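You operate a simulated robot arm through the tools that you are given. There is no shell and no other tool.

The job below is to be done with a simulated two-armed robot. You get a single attempt, and the scene is never put back.

JOB
Hold the teal dipper on the worktop of the folding counter steady with one hand and put the orange peg in it with the other.

It is judged by the outcome, as a careful person would: the job done as asked, and still so three seconds after it is handed in. It fails if anything else is knocked over, pushed out of place, dropped, spilled or broken.

ROBOT AND FRAMES
Two 7-joint arms with two-finger parallel grippers on one trunk, on a base that moves. Base frame: it is fixed to the floor where the robot stands at the start and does not move with it; the origin is under the middle of the robot, x ahead of it, y to its left, z up. Readings come in m, rad, newtons and seconds.
The left shoulder is at the start at [0.034, 0.101, 1.211], the right one opposite. With the tool pointing down near the work surface each hand reaches from about 0.2 to 0.52 m from the robot's upright axis, wherever it stands, measured 20 degrees to its own side. Places, roughly: orange peg [-3.75, 1.5, 1]; teal dipper [-2.75, 2.75, 1]. Payload 2.4 kg a hand.
Tool frame (each hand has its own): the origin (TCP) lies between the finger pads and is the grasp point; the fingertips stand 0.024 m ahead of it; z points along the fingers, y is the line along which they close. Largest opening 0.068 m; finger width 0.017, thickness 0.01; the body of the gripper, 0.04 by 0.07 m, starts 0.041 m behind the TCP.
Orientation is that of the tool frame in the base frame, as a unit quaternion [w, x, y, z]. With the fingers straight down and closing along the base's y, the tool's x points along the base's -x, its y along +y and its z along -z.

CONTROLS
- The arms move only by the tool send_rows. It takes "left_deltas", "right_deltas" or both (then of equal length, played together; a hand with none holds still); each is a list of rows, each an object (a shift or turn left out is 0, a gripper value left out holds the last) with "slide": the shift along the tool's x, y, z in units of 150 mm (1.0 is 150 mm), a list of three; "dr": the turn, a rotation vector about the tool's x, y, z in units of 45 degrees (1.0 is 45 degrees), a list of three; "fingers": the gripper command, from -1 (shut) to 1 (fully open), values between in proportion. In form: [{"slide": [dx, dy, dz], "dr": [wx, wy, wz], "fingers": fingers}, ...]. A call has 1 to 20 rows; each row is the pose to reach, as a shift and turn from the pose commanded when the call began, along the tool's axes at that moment. A call with a number of a shift or a turn outside -1 to 1 is refused whole. Each row takes 0.2 s and may step no farther than 0.05 m and 0.15 rad from the row before; otherwise, or with a gripper value out of range, the whole call is refused. A pose out of reach is approached as far as the arm can. The call stops where the force on the tool passes 40 N (or 10 N more than at its start, if that is more) or the arm is blocked; 0.2 s more then pass. The fingers move at their own pace (about 0.072 m/s each) and stop on an object; they squeeze with about 31 N. The grip force told is the motor's: it shows also when the fingers shut on nothing. Time passes only in rows, and 0.2 s behind the last, so rows that repeat a pose let the fingers close. The reply holds the time, the measured pose of the TCP, the force on the tool along the base axes, the opening and the grip force, in the units named above and with some noise, with the torque about the TCP (base axes, N m) and any sound that the robot's microphone picked up.
- Cameras (640 x 400 px; columns grow to the right, rows downward): "scene" is now at [0.1157, 0.0035, 1.3692]; the picture's right is [0.05, -1.00, 0.00], its down [-0.60, -0.03, -0.80] and it looks along [0.80, 0.04, -0.60] (base axes); focal length 294 px, centre (320, 200). "left" rides on the left gripper at [0.084, -0.011, -0.075] in its tool frame; the picture's right is [0.13, 0.99, 0.00], its down [-0.60, 0.08, -0.79] and it looks along [-0.79, 0.10, 0.61] (tool axes); focal length 251 px, centre (320, 200). "right" rides on the right gripper at [0.084, 0.011, -0.075] in its tool frame; the picture's right is [-0.13, 0.99, 0.00], its down [-0.60, -0.08, -0.79] and it looks along [-0.79, -0.10, 0.61] (tool axes); focal length 251 px, centre (320, 200). There is no depth. A picture from a camera that has moved, and an enlarged one, comes with that camera's place and axes in the base frame and with its lens.
- camera(camera): a new picture of that camera. The clock stands still meanwhile.
- raise_lower(by): moves the trunk up (or, below 0, down) by that many m; the arms and the scene camera ride with it, the base frame stays. It gives what a move gives, with no picture.
- base_move(legs): drives the robot by 1 to 6 legs, each [ahead, left, turn to the left] in m, m and rad, along the robot's own axes; the way and the turn of a leg run together, so that a leg with both is an arc; at most 1.5 m and 3.142 rad a leg. The arms and the cameras ride along, it lands a little off, and it stops where it bumps. It gives what a move gives.
- turn_head(pan, tilt): turns the head with the scene camera to pan (to the left, within 1.501 rad either way) and tilt (down, from -0.506 to 1.204), counted from straight ahead of the robot (the tilt from the chest, where the trunk bows). It gives what a move gives.
- inspect(camera, box): a new picture of the part [left, top, right, bottom] of that camera's present view, enlarged. The clock stands still meanwhile.
- close_job(): hands the job in; it is judged then, once.

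Nothing tells you exact positions but the pictures and the camera data. Unless the task says otherwise, let go and move clear before handing in.

The tools are called as name(argument=value, ...) on one line, values as JSON. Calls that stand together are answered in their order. send_rows: Moves the arms, as the interface text tells. Its arguments: {"type":"object","properties":{"left_deltas":{"type":"array","items":{"type":"object","properties":{"slide":{"type":"array","items":{"type":"number"}},"dr":{"type":"array","items":{"type":"number"}},"fingers":{"type":"number"}}}},"right_deltas":{"type":"array","items":{"type":"object","properties":{"slide":{"type":"array","items":{"type":"number"}},"dr":{"type":"array","items":{"type":"number"}},"fingers":{"type":"number"}}}}},"required":[]} The other tools are called the same way: raise_lower (by) moves the trunk up or down; base_move (legs) drives the base; turn_head (pan, tilt) turns the head that bears the scene camera; camera (camera) takes a picture; inspect (camera, box) takes an enlarged picture of a part of a camera's view; close_job () hands the job in.

At the start:

```text
t: 0.0
left_tcp_pos: [0.403, 0.2051, 1.1347]
left_orientation: [0.0, 0.0, 1.0, 0.0]
left_ft_force: [0.2, -0.8, 0.5]
left_moment: [0.02, 0.0, -0.01]
left_opening: 0.068
left_gripper_force: 0.0
right_tcp_pos: [0.4118, -0.183, 1.1465]
right_orientation: [0.0, 0.0, 1.0, 0.0]
right_ft_force: [-1.3, 0.4, -0.8]
right_moment: [-0.03, 0.01, 0.0]
right_opening: 0.0681
right_gripper_force: 0.1
trunk travel left (down, up): [-0.425, 0.424]
robot x, y, heading: [0.0014, 0.0011, 0.003]
head pan, tilt (commanded): [0.049, 0.642]
```

scene: 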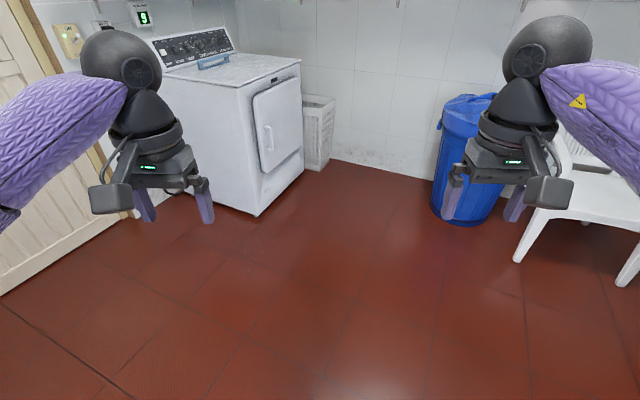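
right: 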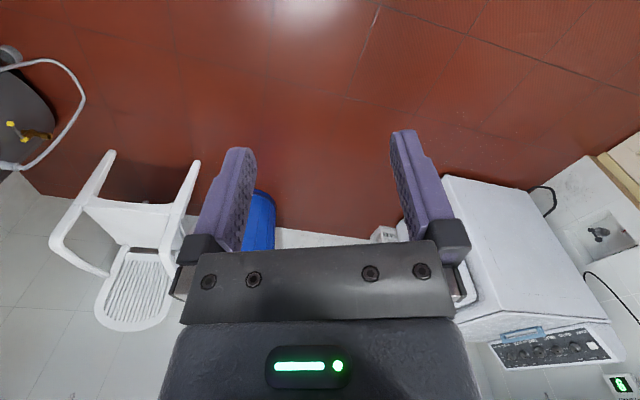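
left: 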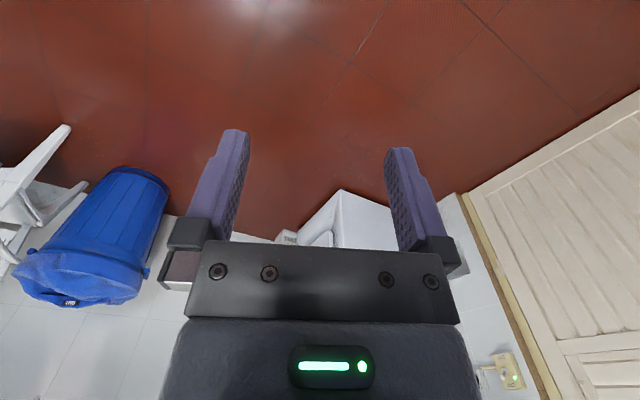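

I see a laundry room with a washer, a blue bin and a chair ahead; the peg and dipper are behind me, to the left rear. I'll turn the head first to look around before I drive.

turn_head(pan=1.5, tilt=0.3)

camera(camera="scene")

```text
t: 1.6
left_tcp_pos: [0.4026, 0.2038, 1.1349]
left_orientation: [0.0, 0.001, 1.0, -0.001]
left_ft_force: [-0.9, -0.4, -0.2]
left_moment: [-0.03, -0.01, -0.02]
left_opening: 0.068
left_gripper_force: 0.1
right_tcp_pos: [0.4134, -0.1832, 1.1468]
right_orientation: [0.001, 0.001, 1.0, 0.0]
right_ft_force: [-0.5, 0.5, 0.2]
right_moment: [0.02, 0.01, 0.01]
right_opening: 0.068
right_gripper_force: 0.1
trunk travel left (down, up): [-0.425, 0.424]
robot x, y, heading: [0.0014, 0.0007, 0.001]
head pan, tilt (commanded): [1.499, 0.3]
```

```text
taken
camera scene: at [0.0355, 0.0925, 1.4003], right [1.0, -0.07, 0.0], down [-0.02, -0.3, -0.96], along [0.07, 0.95, -0.3], focal length 294 px, centre (320, 200)
```

scene: 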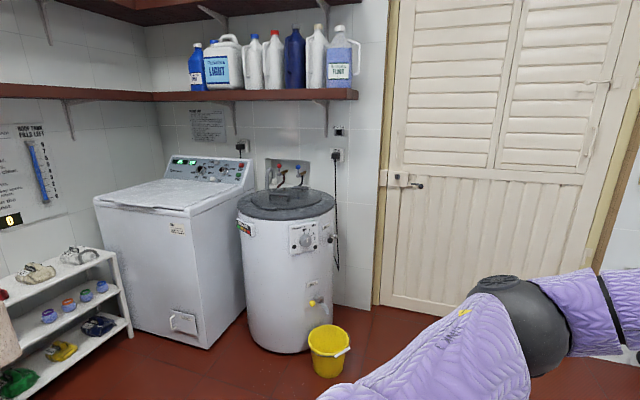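

On my left I see a washer, a water heater and a shoe rack. Nothing is close, so I'll turn the base to face left and look further round behind.

base_move(legs=[[0, 0, 1.3]])

camera(camera="scene")

turn_head(pan=0.9, tilt=0.3)

camera(camera="scene")

```text
t: 5.2
left_tcp_pos: [-0.0976, 0.4435, 1.1349]
left_orientation: [0.0, -0.614, 0.789, 0.0]
left_ft_force: [-1.0, -1.3, -0.4]
left_moment: [0.06, -0.04, -0.01]
left_opening: 0.0681
left_gripper_force: 0.1
right_tcp_pos: [0.2799, 0.3579, 1.1465]
right_orientation: [0.0, -0.613, 0.79, 0.0]
right_ft_force: [-1.4, 1.0, -0.2]
right_moment: [-0.05, -0.03, 0.04]
right_opening: 0.0681
right_gripper_force: 0.1
trunk travel left (down, up): [-0.425, 0.424]
robot x, y, heading: [0.0046, 0.003, 1.322]
head pan, tilt (commanded): [1.499, 0.3]
```

```text
taken
camera scene: at [-0.0808, 0.0591, 1.4004], right [0.32, 0.95, 0.0], down [0.28, -0.09, -0.96], along [-0.91, 0.3, -0.3], focal length 294 px, centre (320, 200)
```

scene: 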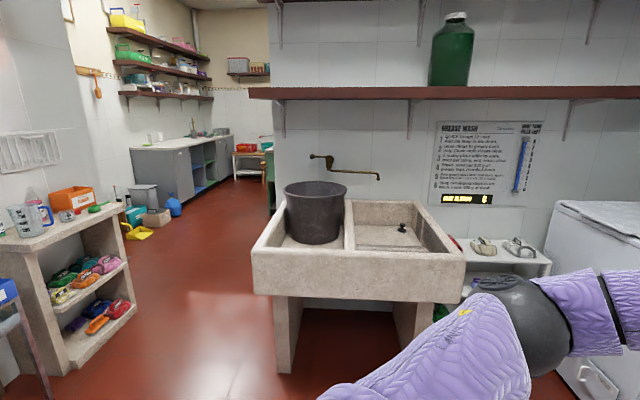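

```text
t: 6.2
left_tcp_pos: [-0.0959, 0.444, 1.1348]
left_orientation: [0.0, -0.614, 0.789, 0.0]
left_ft_force: [-0.4, -0.6, 0.4]
left_moment: [0.0, -0.01, 0.02]
left_opening: 0.0682
left_gripper_force: 0.1
right_tcp_pos: [0.2801, 0.3592, 1.1463]
right_orientation: [0.0, -0.614, 0.79, 0.0]
right_ft_force: [0.1, 0.3, -0.9]
right_moment: [-0.01, 0.02, 0.02]
right_opening: 0.0678
right_gripper_force: 0.0
trunk travel left (down, up): [-0.425, 0.424]
robot x, y, heading: [0.0022, 0.0014, 1.322]
head pan, tilt (commanded): [0.901, 0.3]
```

```text
taken
camera scene: at [-0.0482, 0.1046, 1.4003], right [0.79, 0.61, 0.0], down [0.18, -0.24, -0.96], along [-0.58, 0.76, -0.3], focal length 294 px, centre (320, 200)
```

scene: 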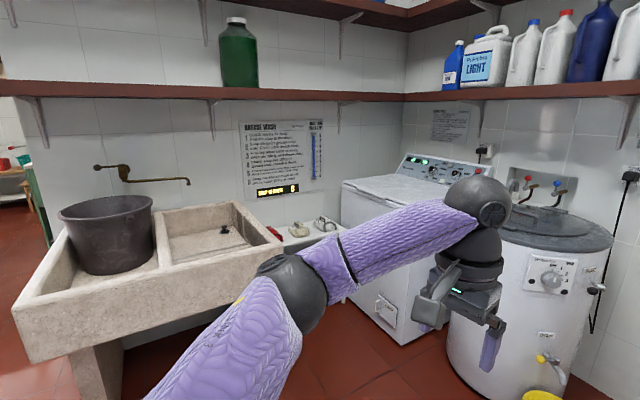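

The room runs on past a concrete sink, with a passage between the sink and a shoe shelf on the left. I'll turn to face down that passage and look again.

base_move(legs=[[0, 0, 1.38]])

turn_head(pan=0.0, tilt=0.3)

camera(camera="scene")

```text
t: 9.9
left_tcp_pos: [-0.4455, -0.0084, 1.1346]
left_orientation: [0.0, 0.979, -0.202, 0.0]
left_ft_force: [-1.0, 0.8, 0.2]
left_moment: [-0.04, -0.04, 0.03]
left_opening: 0.0679
left_gripper_force: 0.0
right_tcp_pos: [-0.3034, 0.3513, 1.1463]
right_orientation: [0.0, 0.98, -0.2, 0.001]
right_ft_force: [-1.0, 0.9, -0.2]
right_moment: [-0.03, -0.01, -0.01]
right_opening: 0.0682
right_gripper_force: 0.1
trunk travel left (down, up): [-0.425, 0.424]
robot x, y, heading: [0.0041, 0.0214, 2.739]
head pan, tilt (commanded): [0.901, 0.3]
```

```text
t: 11.2
left_tcp_pos: [-0.4461, -0.0083, 1.135]
left_orientation: [0.0, 0.98, -0.201, 0.0]
left_ft_force: [0.1, -1.2, 0.4]
left_moment: [0.03, 0.03, 0.01]
left_opening: 0.068
left_gripper_force: 0.0
right_tcp_pos: [-0.3021, 0.3512, 1.1458]
right_orientation: [-0.001, 0.98, -0.2, 0.001]
right_ft_force: [0.8, -0.6, 0.4]
right_moment: [-0.01, -0.04, -0.02]
right_opening: 0.0681
right_gripper_force: 0.0
trunk travel left (down, up): [-0.425, 0.424]
robot x, y, heading: [0.0069, 0.0254, 2.739]
head pan, tilt (commanded): [0.0, 0.3]
```

```text
taken
camera scene: at [-0.1061, 0.0682, 1.4003], right [0.39, 0.92, 0.0], down [0.27, -0.12, -0.96], along [-0.88, 0.37, -0.3], focal length 294 px, centre (320, 200)
```

scene: 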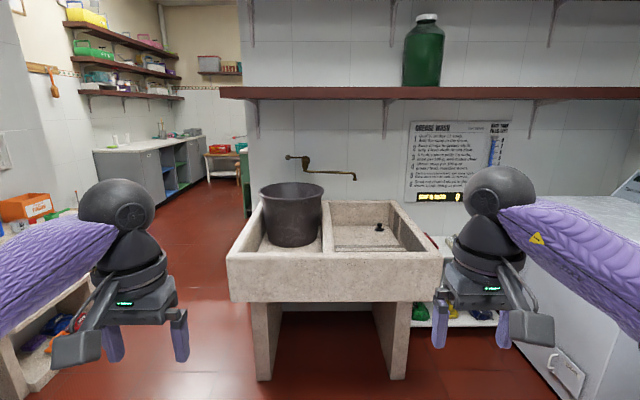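

I'm now facing the sink, which sits about 1.25 m ahead, with the passage to its left. I'll look left to check there's clear floor for a sideways move.

turn_head(pan=0.8, tilt=0.5)

camera(camera="scene")

turn_head(pan=1.5, tilt=0.5)

camera(camera="scene")

```text
t: 12.3
left_tcp_pos: [-0.4453, -0.0085, 1.1345]
left_orientation: [0.0, 0.98, -0.201, 0.0]
left_ft_force: [0.3, 0.5, -0.1]
left_moment: [-0.02, -0.02, 0.0]
left_opening: 0.0679
left_gripper_force: 0.1
right_tcp_pos: [-0.303, 0.3514, 1.1462]
right_orientation: [0.0, 0.98, -0.2, 0.0]
right_ft_force: [-0.9, 0.1, -0.6]
right_moment: [-0.01, -0.02, 0.02]
right_opening: 0.0681
right_gripper_force: 0.1
trunk travel left (down, up): [-0.425, 0.424]
robot x, y, heading: [0.0061, 0.0207, 2.738]
head pan, tilt (commanded): [0.799, 0.499]
```

```text
taken
camera scene: at [-0.1042, -0.0035, 1.3819], right [-0.38, 0.92, 0.0], down [0.44, 0.18, -0.88], along [-0.81, -0.34, -0.48], focal length 294 px, centre (320, 200)
```

scene: 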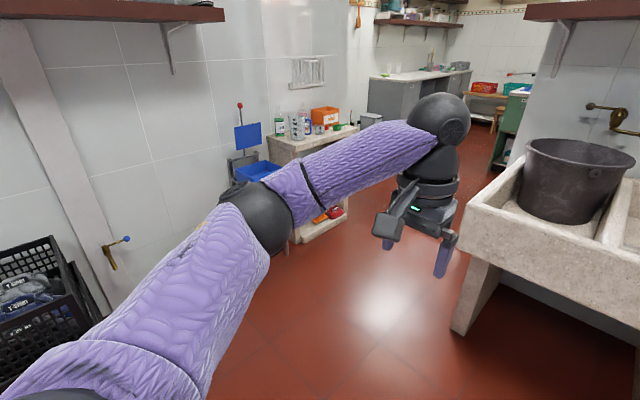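

```text
t: 13.3
left_tcp_pos: [-0.4443, -0.0078, 1.1355]
left_orientation: [0.0, 0.98, -0.201, 0.0]
left_ft_force: [0.4, 0.3, 0.3]
left_moment: [0.03, -0.01, 0.03]
left_opening: 0.0681
left_gripper_force: 0.1
right_tcp_pos: [-0.3031, 0.3518, 1.1452]
right_orientation: [0.0, 0.98, -0.2, 0.0]
right_ft_force: [-0.6, 0.6, -0.1]
right_moment: [-0.02, -0.03, 0.01]
right_opening: 0.0683
right_gripper_force: 0.1
trunk travel left (down, up): [-0.425, 0.424]
robot x, y, heading: [0.0064, 0.0221, 2.74]
head pan, tilt (commanded): [1.499, 0.499]
```

```text
taken
camera scene: at [-0.062, -0.0493, 1.3819], right [-0.89, 0.46, 0.0], down [0.22, 0.43, -0.88], along [-0.4, -0.78, -0.48], focal length 294 px, centre (320, 200)
```

scene: 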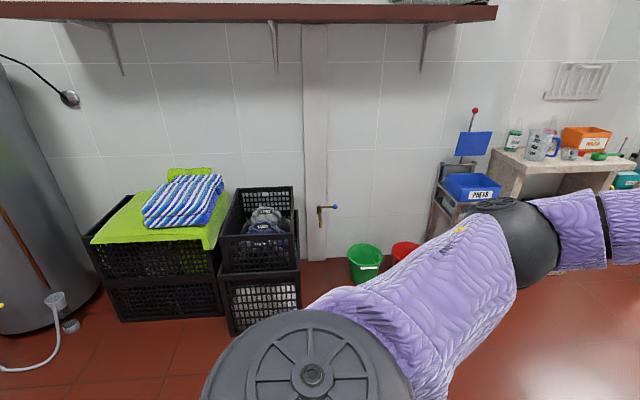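

The crates and green bucket line the left wall about 1.1–1.4 m away, and my elbows reach about 0.35 m out. I'll slide diagonally ahead and left to line up with the passage, then look.

base_move(legs=[[0.4, 0.93, 0]])

turn_head(pan=0.0, tilt=0.4)

camera(camera="scene")

```text
t: 18.6
left_tcp_pos: [-1.1595, -0.7293, 1.1343]
left_orientation: [0.0, 0.983, -0.183, 0.0]
left_ft_force: [0.0, -0.2, -0.4]
left_moment: [0.02, 0.02, 0.04]
left_opening: 0.0681
left_gripper_force: 0.0
right_tcp_pos: [-1.0299, -0.3646, 1.1461]
right_orientation: [0.0, 0.983, -0.183, 0.0]
right_ft_force: [0.0, -0.3, -0.2]
right_moment: [0.0, 0.02, 0.02]
right_opening: 0.068
right_gripper_force: 0.1
trunk travel left (down, up): [-0.425, 0.424]
robot x, y, heading: [-0.7105, -0.6869, 2.776]
head pan, tilt (commanded): [1.499, 0.499]
```

```text
t: 20.2
left_tcp_pos: [-1.1605, -0.7297, 1.134]
left_orientation: [0.001, 0.983, -0.183, 0.0]
left_ft_force: [-0.2, 0.6, 0.3]
left_moment: [0.0, 0.04, -0.03]
left_opening: 0.0681
left_gripper_force: 0.1
right_tcp_pos: [-1.0291, -0.364, 1.1462]
right_orientation: [0.0, 0.983, -0.182, 0.001]
right_ft_force: [0.3, 0.4, -0.4]
right_moment: [-0.01, -0.01, 0.02]
right_opening: 0.0678
right_gripper_force: 0.0
trunk travel left (down, up): [-0.425, 0.424]
robot x, y, heading: [-0.7108, -0.6821, 2.769]
head pan, tilt (commanded): [0.0, 0.4]
```

```text
taken
camera scene: at [-0.8234, -0.6411, 1.391], right [0.36, 0.93, 0.0], down [0.36, -0.14, -0.92], along [-0.86, 0.33, -0.39], focal length 294 px, centre (320, 200)
```

scene: 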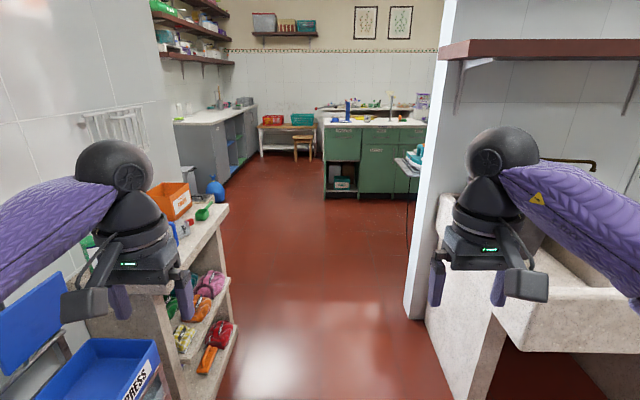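

I'm lined up with the passage, with roughly 0.15 m or more clear on each side of my arms. A green counter stands beyond it, and I'll drive straight ahead and look again.

base_move(legs=[[1.0, 0.0, 0]])

camera(camera="scene")

```text
t: 25.3
left_tcp_pos: [-2.0921, -0.3679, 1.1338]
left_orientation: [0.001, 0.983, -0.184, 0.0]
left_ft_force: [0.2, -0.5, 0.4]
left_moment: [-0.01, -0.02, 0.03]
left_opening: 0.0678
left_gripper_force: 0.1
right_tcp_pos: [-1.9614, -0.0028, 1.1466]
right_orientation: [0.001, 0.983, -0.184, 0.001]
right_ft_force: [-0.1, 0.2, -0.3]
right_moment: [0.01, 0.01, 0.01]
right_opening: 0.0681
right_gripper_force: 0.0
trunk travel left (down, up): [-0.425, 0.424]
robot x, y, heading: [-1.6423, -0.3224, 2.769]
head pan, tilt (commanded): [0.0, 0.4]
```

```text
taken
camera scene: at [-1.7556, -0.2804, 1.391], right [0.36, 0.93, 0.0], down [0.36, -0.14, -0.92], along [-0.86, 0.33, -0.39], focal length 294 px, centre (320, 200)
```

scene: 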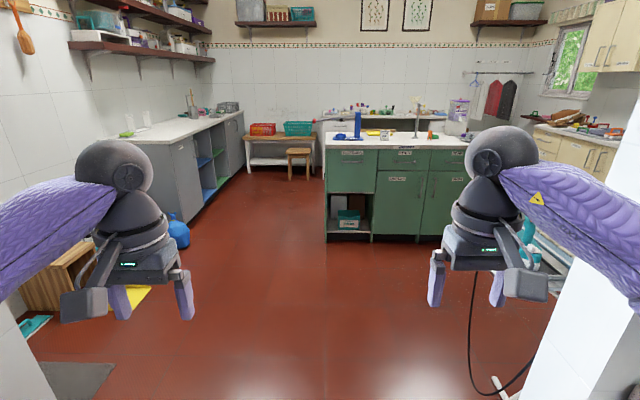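

The kitchen opens out: a green counter is ahead with tools and an orange item on top, and something teal sits just right of the wall end. I'll move on ahead to clear the wall, then look right.

base_move(legs=[[0.7, 0.0, 0]])

turn_head(pan=-0.6, tilt=0.4)

camera(camera="scene")

turn_head(pan=-1.2, tilt=0.5)

camera(camera="scene")

```text
t: 29.1
left_tcp_pos: [-2.7385, -0.1304, 1.1346]
left_orientation: [0.0, 0.985, -0.175, 0.0]
left_ft_force: [-0.2, 0.0, -0.2]
left_moment: [-0.02, 0.0, 0.02]
left_opening: 0.0675
left_gripper_force: 0.1
right_tcp_pos: [-2.6143, 0.2362, 1.1456]
right_orientation: [0.0, 0.984, -0.176, 0.0]
right_ft_force: [-0.3, -1.0, 0.2]
right_moment: [0.02, -0.03, 0.02]
right_opening: 0.0682
right_gripper_force: 0.1
trunk travel left (down, up): [-0.425, 0.424]
robot x, y, heading: [-2.2892, -0.0795, 2.788]
head pan, tilt (commanded): [0.0, 0.4]
```

```text
t: 30.1
left_tcp_pos: [-2.7374, -0.1298, 1.1348]
left_orientation: [0.0, 0.984, -0.176, 0.0]
left_ft_force: [-0.2, 0.4, -0.3]
left_moment: [0.01, 0.02, 0.01]
left_opening: 0.0682
left_gripper_force: 0.0
right_tcp_pos: [-2.6128, 0.2367, 1.1461]
right_orientation: [0.0, 0.984, -0.177, 0.0]
right_ft_force: [0.6, 1.2, -0.5]
right_moment: [0.0, 0.03, 0.03]
right_opening: 0.068
right_gripper_force: 0.0
trunk travel left (down, up): [-0.425, 0.424]
robot x, y, heading: [-2.287, -0.0811, 2.787]
head pan, tilt (commanded): [-0.6, 0.4]
```

```text
taken
camera scene: at [-2.369, 0.0058, 1.391], right [0.82, 0.58, 0.0], down [0.23, -0.32, -0.92], along [-0.53, 0.75, -0.39], focal length 294 px, centre (320, 200)
```

scene: 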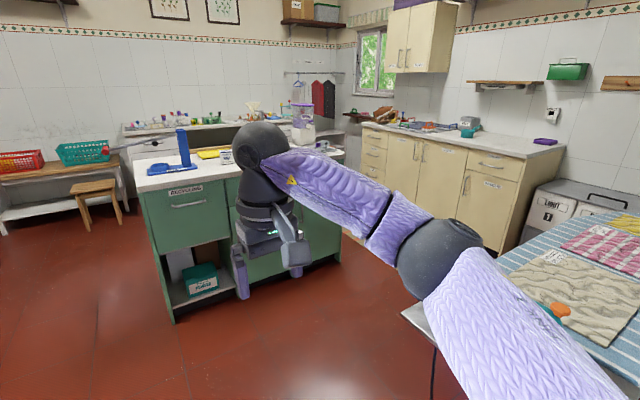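

```text
t: 31.1
left_tcp_pos: [-2.7393, -0.1306, 1.1346]
left_orientation: [0.0, 0.984, -0.176, 0.0]
left_ft_force: [-0.4, 0.2, 0.4]
left_moment: [0.04, 0.01, -0.02]
left_opening: 0.068
left_gripper_force: 0.0
right_tcp_pos: [-2.6128, 0.2356, 1.1458]
right_orientation: [0.0, 0.984, -0.176, 0.0]
right_ft_force: [-0.6, -0.1, 0.7]
right_moment: [0.02, 0.02, 0.01]
right_opening: 0.0681
right_gripper_force: 0.2
trunk travel left (down, up): [-0.425, 0.424]
robot x, y, heading: [-2.2881, -0.0811, 2.786]
head pan, tilt (commanded): [-1.201, 0.499]
```

```text
taken
camera scene: at [-2.3169, 0.0212, 1.3819], right [1.0, 0.02, 0.0], down [0.01, -0.48, -0.88], along [-0.01, 0.88, -0.48], focal length 294 px, centre (320, 200)
```

scene: 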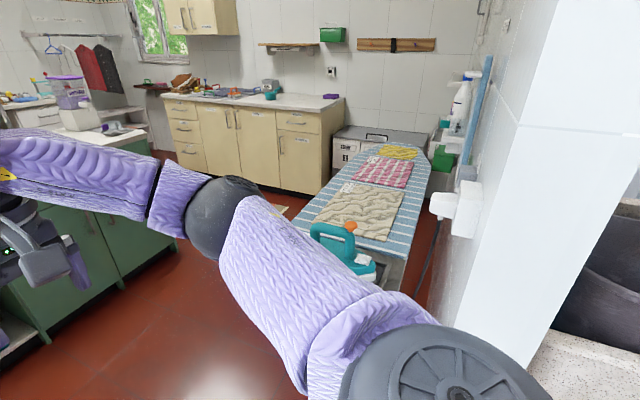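

The teal dipper appears to be the small teal cup on the cream counter at the far side, and the orange peg is near the right end of the green counter. I'll drive ahead past the ironing board and look closer at both.

base_move(legs=[[0.9, 0.0, 0]])

turn_head(pan=-0.5, tilt=0.4)

camera(camera="scene")

turn_head(pan=-1.2, tilt=0.4)

camera(camera="scene")

```text
t: 35.9
left_tcp_pos: [-3.5926, 0.1808, 1.1343]
left_orientation: [0.0, 0.985, -0.174, 0.0]
left_ft_force: [-1.0, -1.2, 0.4]
left_moment: [0.0, -0.03, -0.01]
left_opening: 0.0676
left_gripper_force: 0.1
right_tcp_pos: [-3.4687, 0.5487, 1.1459]
right_orientation: [0.0, 0.985, -0.174, 0.0]
right_ft_force: [0.4, -0.8, -0.1]
right_moment: [0.02, 0.0, 0.02]
right_opening: 0.0677
right_gripper_force: 0.1
trunk travel left (down, up): [-0.425, 0.424]
robot x, y, heading: [-3.142, 0.2335, 2.796]
head pan, tilt (commanded): [-1.201, 0.499]
```

```text
t: 37.0
left_tcp_pos: [-3.5925, 0.1812, 1.1338]
left_orientation: [0.0, 0.985, -0.174, 0.0]
left_ft_force: [-0.1, -0.1, 0.8]
left_moment: [-0.04, -0.01, 0.0]
left_opening: 0.068
left_gripper_force: 0.0
right_tcp_pos: [-3.4696, 0.548, 1.1455]
right_orientation: [0.001, 0.985, -0.173, 0.0]
right_ft_force: [-0.4, -0.2, -0.4]
right_moment: [0.01, -0.01, -0.04]
right_opening: 0.068
right_gripper_force: 0.1
trunk travel left (down, up): [-0.425, 0.424]
robot x, y, heading: [-3.1423, 0.2339, 2.794]
head pan, tilt (commanded): [-0.499, 0.4]
```

```text
taken
camera scene: at [-3.2316, 0.3129, 1.391], right [0.75, 0.66, 0.0], down [0.26, -0.29, -0.92], along [-0.61, 0.69, -0.39], focal length 294 px, centre (320, 200)
```

scene: 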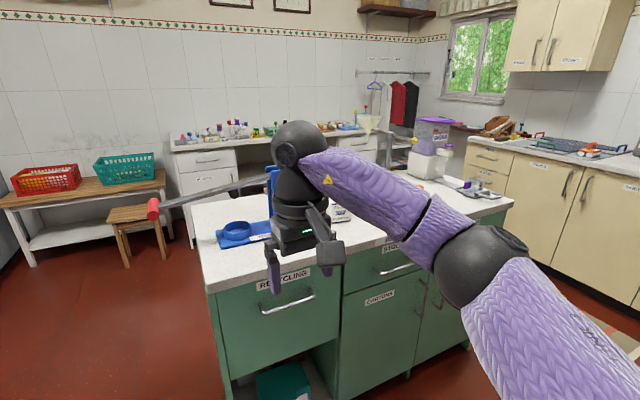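

```text
t: 38.1
left_tcp_pos: [-3.5913, 0.181, 1.1347]
left_orientation: [0.0, 0.985, -0.174, 0.0]
left_ft_force: [-0.1, 1.2, -0.7]
left_moment: [0.01, 0.0, 0.0]
left_opening: 0.0681
left_gripper_force: 0.1
right_tcp_pos: [-3.4695, 0.5461, 1.1457]
right_orientation: [0.0, 0.985, -0.174, 0.0]
right_ft_force: [0.1, 0.2, 0.0]
right_moment: [0.03, 0.01, 0.04]
right_opening: 0.068
right_gripper_force: 0.1
trunk travel left (down, up): [-0.425, 0.424]
robot x, y, heading: [-3.1456, 0.2344, 2.795]
head pan, tilt (commanded): [-1.201, 0.4]
```

```text
taken
camera scene: at [-3.1725, 0.336, 1.391], right [1.0, 0.02, 0.0], down [0.01, -0.39, -0.92], along [-0.02, 0.92, -0.39], focal length 294 px, centre (320, 200)
```

scene: 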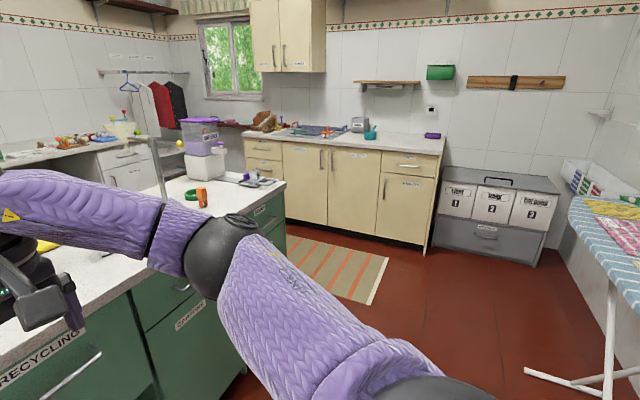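

The orange peg is standing near the right end of the green counter next to a green ring, and the dipper is on the cream counter. I'll zoom in on both.

inspect(camera="scene", box=[140, 130, 300, 230])

inspect(camera="scene", box=[280, 90, 460, 202])

```text
4.00 times, centred on (220, 180) of scene
camera zoom: at [-3.1725, 0.336, 1.391], right [1.0, 0.02, 0.0], down [0.01, -0.39, -0.92], along [-0.02, 0.92, -0.39], focal length 1177 px, centre (720, 280)
```

zoom: 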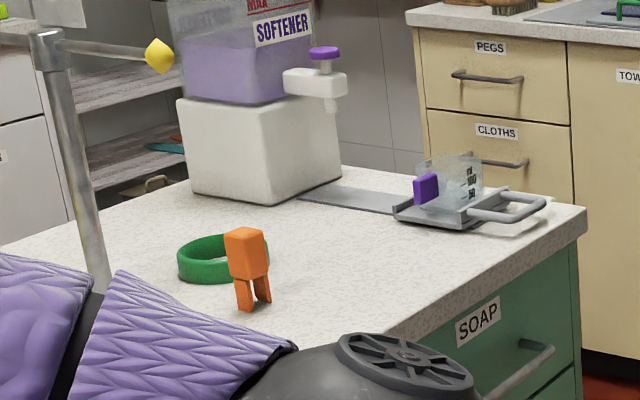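

```text
3.56 times, centred on (370, 146) of scene
camera zoom: at [-3.1725, 0.336, 1.391], right [1.0, 0.02, 0.0], down [0.01, -0.39, -0.92], along [-0.02, 0.92, -0.39], focal length 1046 px, centre (142, 392)
```

zoom: 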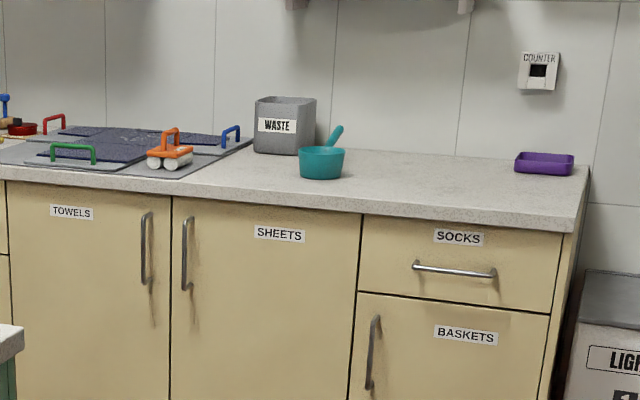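

The peg is a forked block about 0.08 m tall standing ~0.18 m in from the green counter's front edge; the dipper is a teal bowl with an upward handle ~0.2 m in from the cream counter's front. I'll shift right to bring the peg in front of my left hand.

base_move(legs=[[0.0, -1.07, -0.026]])

turn_head(pan=0.2, tilt=0.6)

camera(camera="scene")

camera(camera="left")

```text
t: 43.5
left_tcp_pos: [-3.2035, 1.1987, 1.1352]
left_orientation: [0.0, 0.98, -0.201, 0.0]
left_ft_force: [-0.4, -0.1, -0.2]
left_moment: [0.02, 0.0, 0.01]
left_opening: 0.0681
left_gripper_force: 0.0
right_tcp_pos: [-3.0594, 1.558, 1.1457]
right_orientation: [0.0, 0.98, -0.201, 0.0]
right_ft_force: [0.5, 0.1, 0.3]
right_moment: [0.0, 0.0, -0.03]
right_opening: 0.068
right_gripper_force: 0.0
trunk travel left (down, up): [-0.425, 0.424]
robot x, y, heading: [-2.7508, 1.2278, 2.738]
head pan, tilt (commanded): [-1.201, 0.4]
```

```text
t: 45.1
left_tcp_pos: [-3.2022, 1.1986, 1.1351]
left_orientation: [0.0, 0.98, -0.2, 0.001]
left_ft_force: [0.6, 1.1, 1.0]
left_moment: [0.02, -0.02, -0.02]
left_opening: 0.0682
left_gripper_force: 0.1
right_tcp_pos: [-3.06, 1.5574, 1.1456]
right_orientation: [0.0, 0.98, -0.201, 0.0]
right_ft_force: [0.4, 0.2, -0.4]
right_moment: [-0.06, 0.0, 0.0]
right_opening: 0.0679
right_gripper_force: 0.1
trunk travel left (down, up): [-0.425, 0.424]
robot x, y, heading: [-2.7527, 1.2287, 2.736]
head pan, tilt (commanded): [0.201, 0.6]
```

```text
taken
camera scene: at [-2.8641, 1.2555, 1.3728], right [0.2, 0.98, 0.0], down [0.55, -0.11, -0.82], along [-0.81, 0.17, -0.57], focal length 294 px, centre (320, 200)
```

scene: 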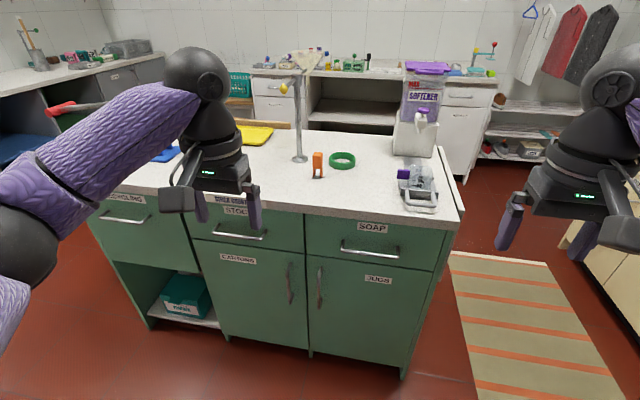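

```text
taken
camera left: at [-3.1214, 1.1755, 1.2101], right [-0.27, -0.96, 0.0], down [-0.59, 0.17, 0.79], along [-0.76, 0.22, -0.61], focal length 251 px, centre (320, 200)
```

left: 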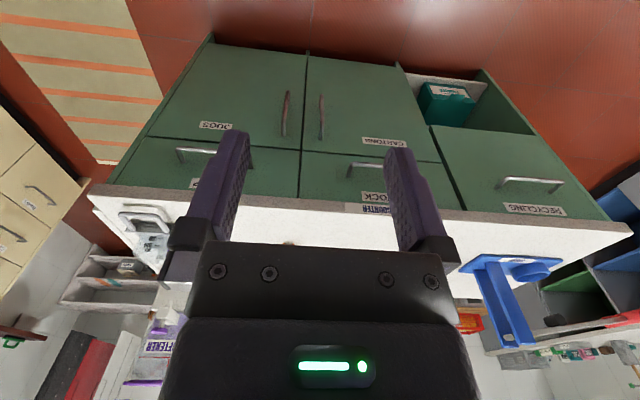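

The peg stands at about (-3.67, 1.42) on a counter top near z 0.90; a pole with a yellow-tipped arm stands close to it on the left, which I must keep clear of. I'll zoom in on it.

inspect(camera="scene", box=[230, 50, 450, 220])

inspect(camera="scene", box=[280, 135, 360, 185])

```text
2.35 times, centred on (340, 135) of scene
camera zoom: at [-2.8641, 1.2555, 1.3728], right [0.2, 0.98, 0.0], down [0.55, -0.11, -0.82], along [-0.81, 0.17, -0.57], focal length 692 px, centre (273, 353)
```

zoom: 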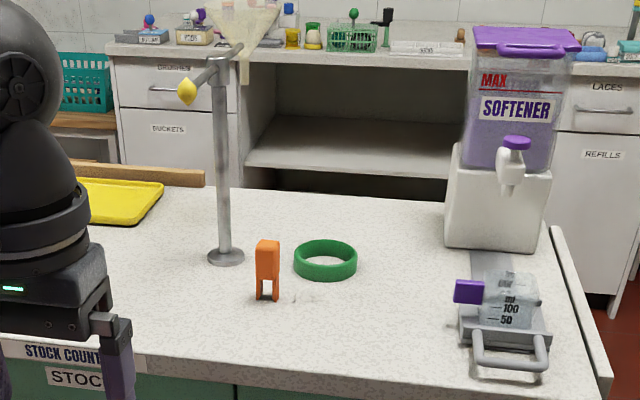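

```text
8.00 times, centred on (320, 160) of scene
camera zoom: at [-2.8641, 1.2555, 1.3728], right [0.2, 0.98, 0.0], down [0.55, -0.11, -0.82], along [-0.81, 0.17, -0.57], focal length 2354 px, centre (320, 520)
```

zoom: 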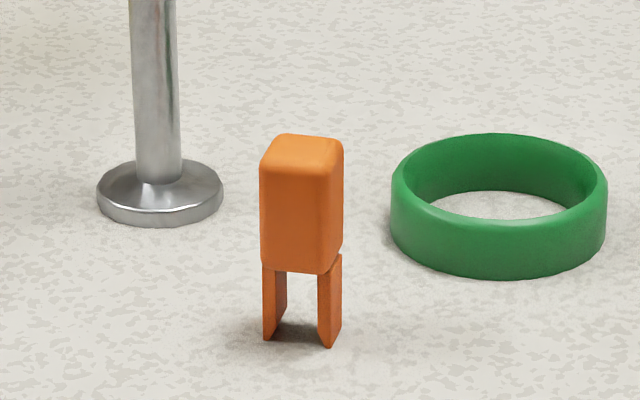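

The peg is about 0.03 m wide and roughly square to the room; the pole is a funnel stand with its yellow tip about 0.09 m left of the peg and 0.28 m above the counter. I'll tilt the left hand about 45° forward so the wrist stays back from that stand, then drive closer.

send_rows(left_deltas=[{"dr": [0, -0.167, 0]}, {"dr": [0, -0.333, 0]}, {"dr": [0, -0.5, 0]}, {"dr": [0, -0.667, 0]}, {"dr": [0, -0.833, 0]}, {"dr": [0, -1.0, 0]}, {"dr": [0, -1.0, 0]}])

base_move(legs=[[0.33, 0.0, 0.03]])

camera(camera="scene")

camera(camera="left")

```text
t: 46.7
left_tcp_pos: [-3.2028, 1.199, 1.1345]
left_orientation: [-0.078, 0.904, -0.186, -0.376]
left_ft_force: [-0.3, 0.1, -0.1]
left_moment: [-0.01, 0.0, -0.04]
left_opening: 0.068
left_gripper_force: 0.0
right_tcp_pos: [-3.0594, 1.5582, 1.1459]
right_orientation: [0.0, 0.98, -0.201, -0.001]
right_ft_force: [0.2, -0.2, -0.1]
right_moment: [-0.01, -0.01, -0.02]
right_opening: 0.0681
right_gripper_force: 0.0
trunk travel left (down, up): [-0.425, 0.424]
robot x, y, heading: [-2.7517, 1.2255, 2.735]
head pan, tilt (commanded): [0.201, 0.6]
```

```text
t: 48.9
left_tcp_pos: [-3.5044, 1.3117, 1.1333]
left_orientation: [-0.072, 0.907, -0.174, -0.376]
left_ft_force: [0.3, 0.3, -0.8]
left_moment: [0.02, 0.01, -0.01]
left_opening: 0.0679
left_gripper_force: 0.0
right_tcp_pos: [-3.3698, 1.6746, 1.1462]
right_orientation: [0.0, 0.982, -0.188, 0.0]
right_ft_force: [0.3, -0.5, 0.4]
right_moment: [0.0, -0.01, -0.03]
right_opening: 0.068
right_gripper_force: 0.0
trunk travel left (down, up): [-0.425, 0.424]
robot x, y, heading: [-3.0563, 1.3546, 2.765]
head pan, tilt (commanded): [0.201, 0.6]
```

```text
taken
camera scene: at [-3.1672, 1.3775, 1.3727], right [0.18, 0.98, 0.0], down [0.56, -0.1, -0.82], along [-0.81, 0.15, -0.57], focal length 294 px, centre (320, 200)
```

scene: 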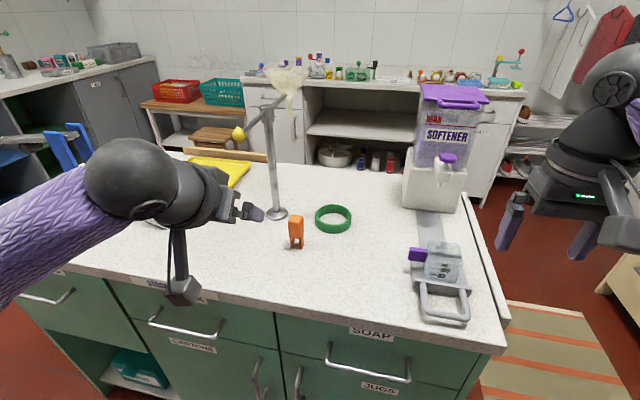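

```text
taken
camera left: at [-3.396, 1.2806, 1.1283], right [-0.28, -0.95, -0.09], down [0.09, -0.12, 0.99], along [-0.95, 0.27, 0.12], focal length 251 px, centre (320, 200)
```

left: 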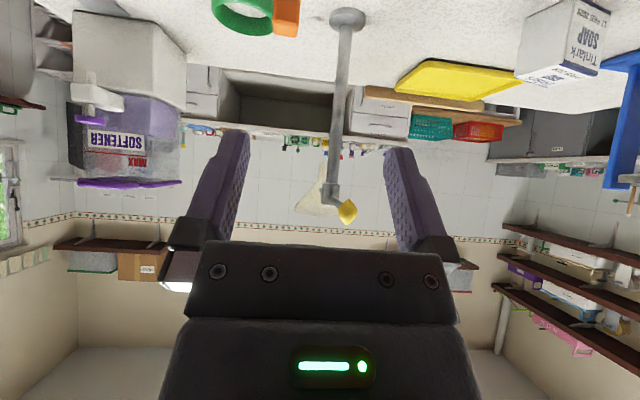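

The left hand is tilted and pointing forward-down; the peg is a bit ahead and right of it. I'll zoom in to fix the peg's position and orientation more exactly.

inspect(camera="scene", box=[220, 180, 380, 280])

turn_head(pan=0.2, tilt=0.9)

inspect(camera="scene", box=[220, 90, 380, 190])

```text
4.00 times, centred on (300, 230) of scene
camera zoom: at [-3.1672, 1.3775, 1.3727], right [0.18, 0.98, 0.0], down [0.56, -0.1, -0.82], along [-0.81, 0.15, -0.57], focal length 1177 px, centre (400, 80)
```

zoom: 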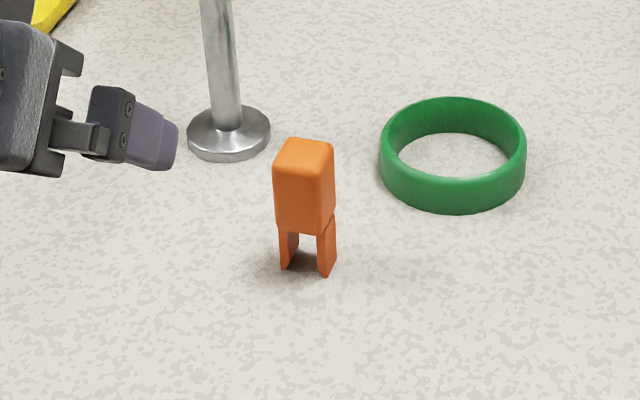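

```text
t: 49.6
left_tcp_pos: [-3.5038, 1.3114, 1.1354]
left_orientation: [-0.072, 0.908, -0.173, -0.376]
left_ft_force: [0.6, -0.2, 0.3]
left_moment: [-0.01, 0.01, 0.02]
left_opening: 0.0679
left_gripper_force: 0.0
right_tcp_pos: [-3.3694, 1.6741, 1.1461]
right_orientation: [0.0, 0.982, -0.189, 0.0]
right_ft_force: [0.9, 0.2, -0.5]
right_moment: [0.0, 0.01, -0.01]
right_opening: 0.0682
right_gripper_force: 0.1
trunk travel left (down, up): [-0.425, 0.424]
robot x, y, heading: [-3.0547, 1.3542, 2.761]
head pan, tilt (commanded): [0.201, 0.901]
```

```text
4.00 times, centred on (300, 140) of scene
camera zoom: at [-3.154, 1.375, 1.3481], right [0.18, 0.98, 0.0], down [0.77, -0.14, -0.62], along [-0.61, 0.11, -0.78], focal length 1177 px, centre (400, 440)
```

zoom: 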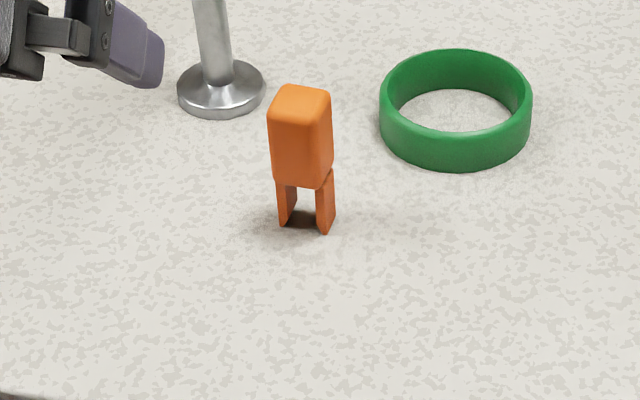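

The peg's block is centred near (-3.680, 1.418), about 0.03 m wide, with its top at z≈0.97, and it's square to the hand. I'll move the left hand down along its finger direction to just short of it, then check.

send_rows(left_deltas=[{"slide": [-0.03, -0.08, 0.2], "fingers": 1}, {"slide": [-0.06, -0.16, 0.45], "fingers": 1}, {"slide": [-0.087, -0.225, 0.7], "fingers": 1}, {"slide": [-0.087, -0.225, 0.95], "fingers": 1}, {"slide": [-0.087, -0.225, 0.95], "fingers": 1}])

camera(camera="scene")

camera(camera="left")

inspect(camera="scene", box=[200, 60, 400, 185])

```text
t: 50.9
left_tcp_pos: [-3.5925, 1.3837, 1.0427]
left_orientation: [-0.072, 0.907, -0.174, -0.376]
left_ft_force: [0.2, -0.5, 0.2]
left_moment: [0.04, -0.01, 0.0]
left_opening: 0.0681
left_gripper_force: 0.2
right_tcp_pos: [-3.3695, 1.675, 1.1463]
right_orientation: [0.0, 0.982, -0.189, 0.0]
right_ft_force: [-0.1, -0.6, 0.0]
right_moment: [0.03, -0.02, 0.0]
right_opening: 0.0683
right_gripper_force: 0.2
trunk travel left (down, up): [-0.425, 0.424]
robot x, y, heading: [-3.0522, 1.3526, 2.759]
head pan, tilt (commanded): [0.201, 0.901]
```

```text
taken
camera scene: at [-3.1539, 1.375, 1.348], right [0.18, 0.98, 0.0], down [0.77, -0.14, -0.62], along [-0.61, 0.11, -0.78], focal length 294 px, centre (320, 200)
```

scene: 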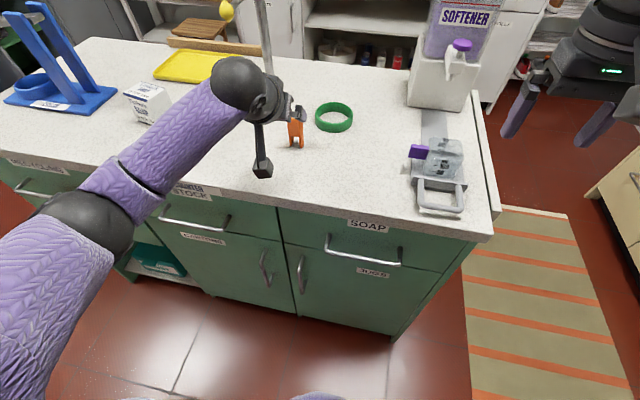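

```text
taken
camera left: at [-3.4846, 1.3518, 1.0362], right [-0.28, -0.95, -0.09], down [0.09, -0.12, 0.99], along [-0.95, 0.27, 0.13], focal length 251 px, centre (320, 200)
```

left: 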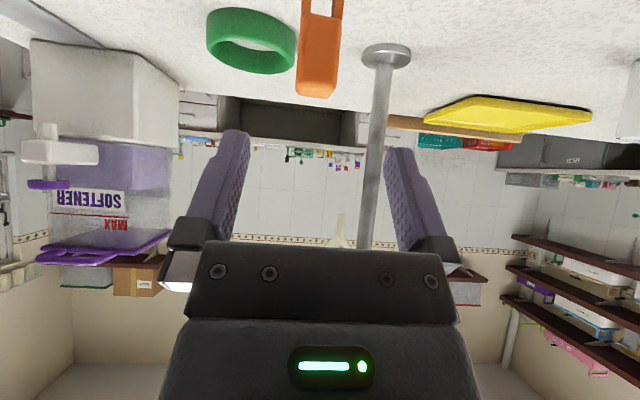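

```text
3.20 times, centred on (300, 122) of scene
camera zoom: at [-3.1539, 1.375, 1.348], right [0.18, 0.98, 0.0], down [0.77, -0.14, -0.62], along [-0.61, 0.11, -0.78], focal length 942 px, centre (384, 448)
```

zoom: 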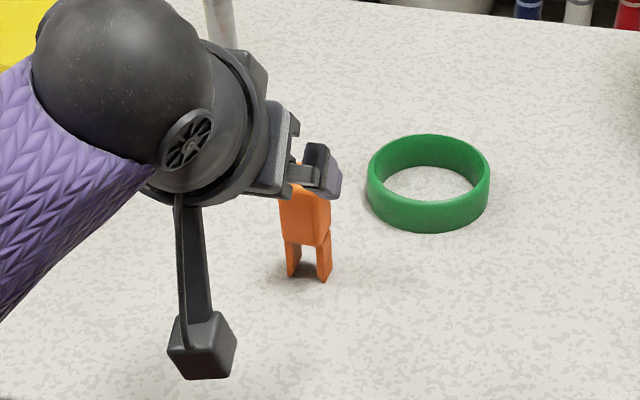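

The wrist view puts the peg centred between the fingers, at about (-3.680, 1.419, 0.95). I'll advance 0.13 m along the fingers and close.

send_rows(left_deltas=[{"slide": [0, 0, 0.22], "fingers": 1}, {"slide": [0, 0, 0.44], "fingers": 1}, {"slide": [0, 0, 0.66], "fingers": 1}, {"slide": [0, 0, 0.88], "fingers": 1}, {"slide": [0, 0, 0.88], "fingers": 1}])

camera(camera="left")

inspect(camera="scene", box=[200, 60, 400, 185])

```text
t: 52.0
left_tcp_pos: [-3.6639, 1.414, 0.9574]
left_orientation: [-0.073, 0.907, -0.175, -0.376]
left_ft_force: [-0.8, -0.1, 0.9]
left_moment: [0.0, -0.01, -0.01]
left_opening: 0.0679
left_gripper_force: 0.1
left hand out of reach, approached as far as the arm can: row 4, 5
right_tcp_pos: [-3.3695, 1.6762, 1.1471]
right_orientation: [0.0, 0.982, -0.189, 0.0]
right_ft_force: [-0.3, 0.1, -0.2]
right_moment: [0.0, -0.02, -0.01]
right_opening: 0.068
right_gripper_force: 0.1
trunk travel left (down, up): [-0.425, 0.424]
robot x, y, heading: [-3.0555, 1.3522, 2.762]
head pan, tilt (commanded): [0.201, 0.901]
```

```text
taken
camera left: at [-3.5573, 1.3824, 0.9509], right [-0.28, -0.95, -0.09], down [0.1, -0.12, 0.99], along [-0.95, 0.27, 0.13], focal length 251 px, centre (320, 200)
```

left: 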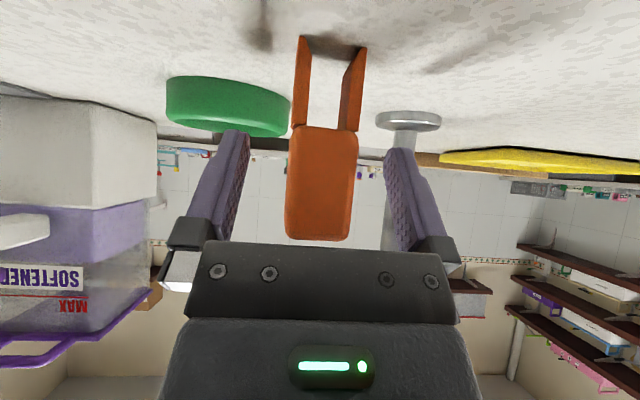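

```text
3.20 times, centred on (300, 122) of scene
camera zoom: at [-3.154, 1.3754, 1.348], right [0.18, 0.98, 0.0], down [0.77, -0.14, -0.62], along [-0.61, 0.11, -0.78], focal length 942 px, centre (384, 448)
```

zoom: 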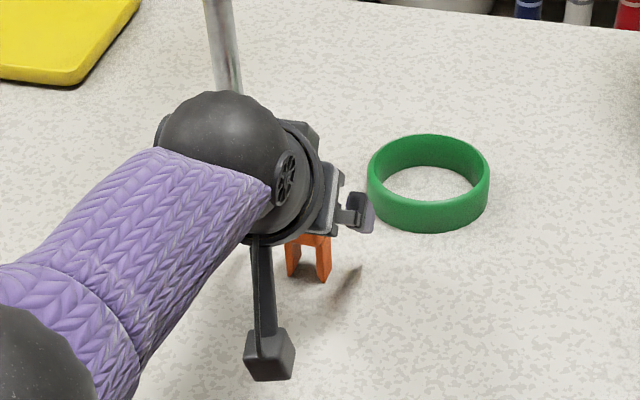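

The arm ran out of reach about 0.016 m short. I'll back the hand off along the same line, drive the base 0.07 m closer, and try again.

send_rows(left_deltas=[{"slide": [0, 0, -0.25], "fingers": 1}, {"slide": [0, 0, -0.5], "fingers": 1}, {"slide": [0, 0, -0.75], "fingers": 1}, {"slide": [0, 0, -0.95], "fingers": 1}, {"slide": [0, 0, -0.95], "fingers": 1}])

base_move(legs=[[0.07, 0.0, 0.0]])

camera(camera="left")

inspect(camera="scene", box=[200, 80, 400, 205])

```text
t: 53.2
left_tcp_pos: [-3.5711, 1.3737, 1.0584]
left_orientation: [-0.072, 0.907, -0.174, -0.376]
left_ft_force: [0.2, 0.0, 0.0]
left_moment: [0.06, -0.01, 0.0]
left_opening: 0.0683
left_gripper_force: 0.1
right_tcp_pos: [-3.3687, 1.6747, 1.1454]
right_orientation: [0.001, 0.982, -0.188, 0.001]
right_ft_force: [-0.3, 0.8, -0.4]
right_moment: [-0.01, 0.0, -0.02]
right_opening: 0.068
right_gripper_force: 0.0
trunk travel left (down, up): [-0.425, 0.424]
robot x, y, heading: [-3.0529, 1.3537, 2.765]
head pan, tilt (commanded): [0.201, 0.901]
```

```text
t: 54.3
left_tcp_pos: [-3.6381, 1.4007, 1.0584]
left_orientation: [-0.071, 0.908, -0.174, -0.375]
left_ft_force: [-0.9, 0.3, -0.4]
left_moment: [0.0, 0.01, 0.02]
left_opening: 0.0682
left_gripper_force: 0.1
right_tcp_pos: [-3.436, 1.7023, 1.1452]
right_orientation: [0.0, 0.982, -0.188, 0.001]
right_ft_force: [-0.1, 0.5, 0.4]
right_moment: [0.04, 0.01, 0.0]
right_opening: 0.0679
right_gripper_force: 0.1
trunk travel left (down, up): [-0.425, 0.424]
robot x, y, heading: [-3.1174, 1.3807, 2.761]
head pan, tilt (commanded): [0.201, 0.901]
```

```text
taken
camera left: at [-3.5301, 1.3695, 1.0515], right [-0.28, -0.95, -0.09], down [0.09, -0.12, 0.99], along [-0.95, 0.27, 0.12], focal length 251 px, centre (320, 200)
```

left: 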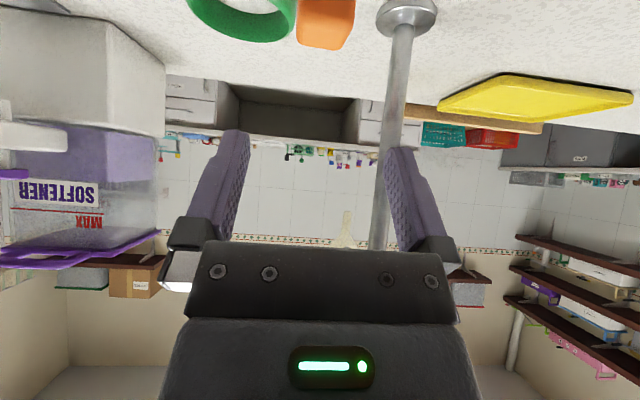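

```text
3.20 times, centred on (300, 142) of scene
camera zoom: at [-3.2204, 1.4015, 1.3479], right [0.18, 0.98, 0.0], down [0.77, -0.14, -0.62], along [-0.61, 0.11, -0.78], focal length 942 px, centre (384, 384)
```

zoom: 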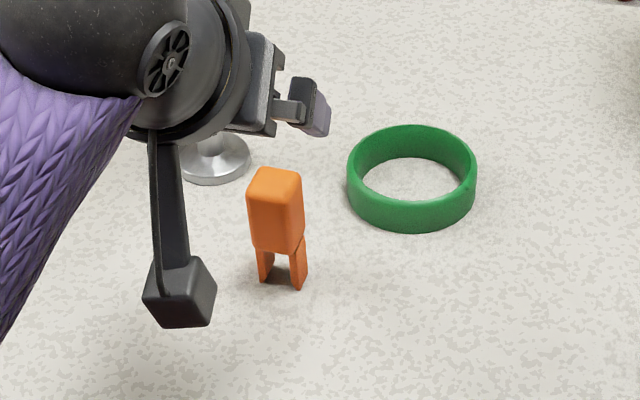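

The peg is unmoved. I'll drop the hand back onto the approach line, then advance along the fingers onto the peg's block.

send_rows(left_deltas=[{"slide": [0.15, 0, 0], "fingers": 1}, {"slide": [0.303, 0, 0], "fingers": 1}, {"slide": [0.303, 0, 0.2], "fingers": 1}, {"slide": [0.303, 0, 0.4], "fingers": 1}, {"slide": [0.303, 0, 0.58], "fingers": 1}, {"slide": [0.303, 0, 0.74], "fingers": 1}, {"slide": [0.303, 0, 0.74], "fingers": 1}])

camera(camera="left")

inspect(camera="scene", box=[200, 80, 400, 205])

```text
t: 55.9
left_tcp_pos: [-3.6814, 1.4175, 0.948]
left_orientation: [-0.072, 0.907, -0.174, -0.377]
left_ft_force: [2.4, 0.1, 4.8]
left_moment: [0.02, -0.07, -0.01]
left_opening: 0.0679
left_gripper_force: 0.0
right_tcp_pos: [-3.4335, 1.7001, 1.1457]
right_orientation: [0.0, 0.982, -0.188, 0.0]
right_ft_force: [-1.0, 0.7, -0.1]
right_moment: [0.01, -0.04, 0.0]
right_opening: 0.0679
right_gripper_force: 0.0
trunk travel left (down, up): [-0.425, 0.424]
robot x, y, heading: [-3.1155, 1.3763, 2.762]
head pan, tilt (commanded): [0.201, 0.901]
```

```text
taken
camera left: at [-3.5716, 1.3867, 0.9413], right [-0.28, -0.95, -0.09], down [0.1, -0.12, 0.99], along [-0.95, 0.27, 0.13], focal length 251 px, centre (320, 200)
```

left: 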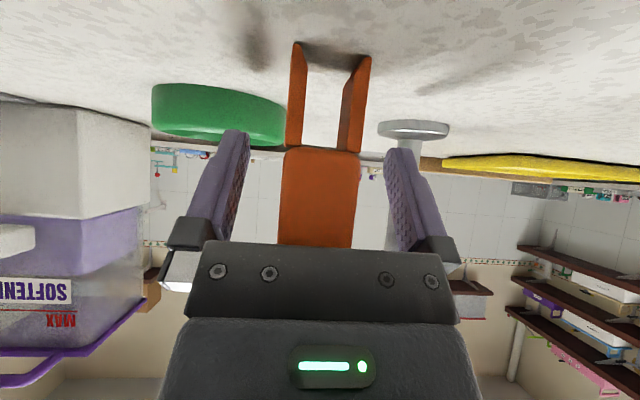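

```text
3.20 times, centred on (300, 142) of scene
camera zoom: at [-3.2189, 1.4011, 1.3481], right [0.18, 0.98, 0.0], down [0.77, -0.14, -0.62], along [-0.61, 0.11, -0.78], focal length 942 px, centre (384, 384)
```

zoom: 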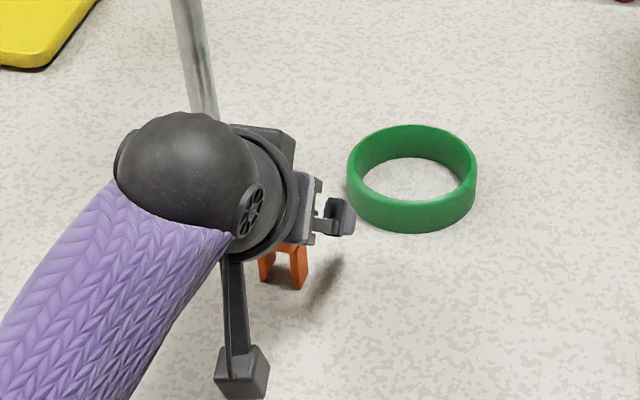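

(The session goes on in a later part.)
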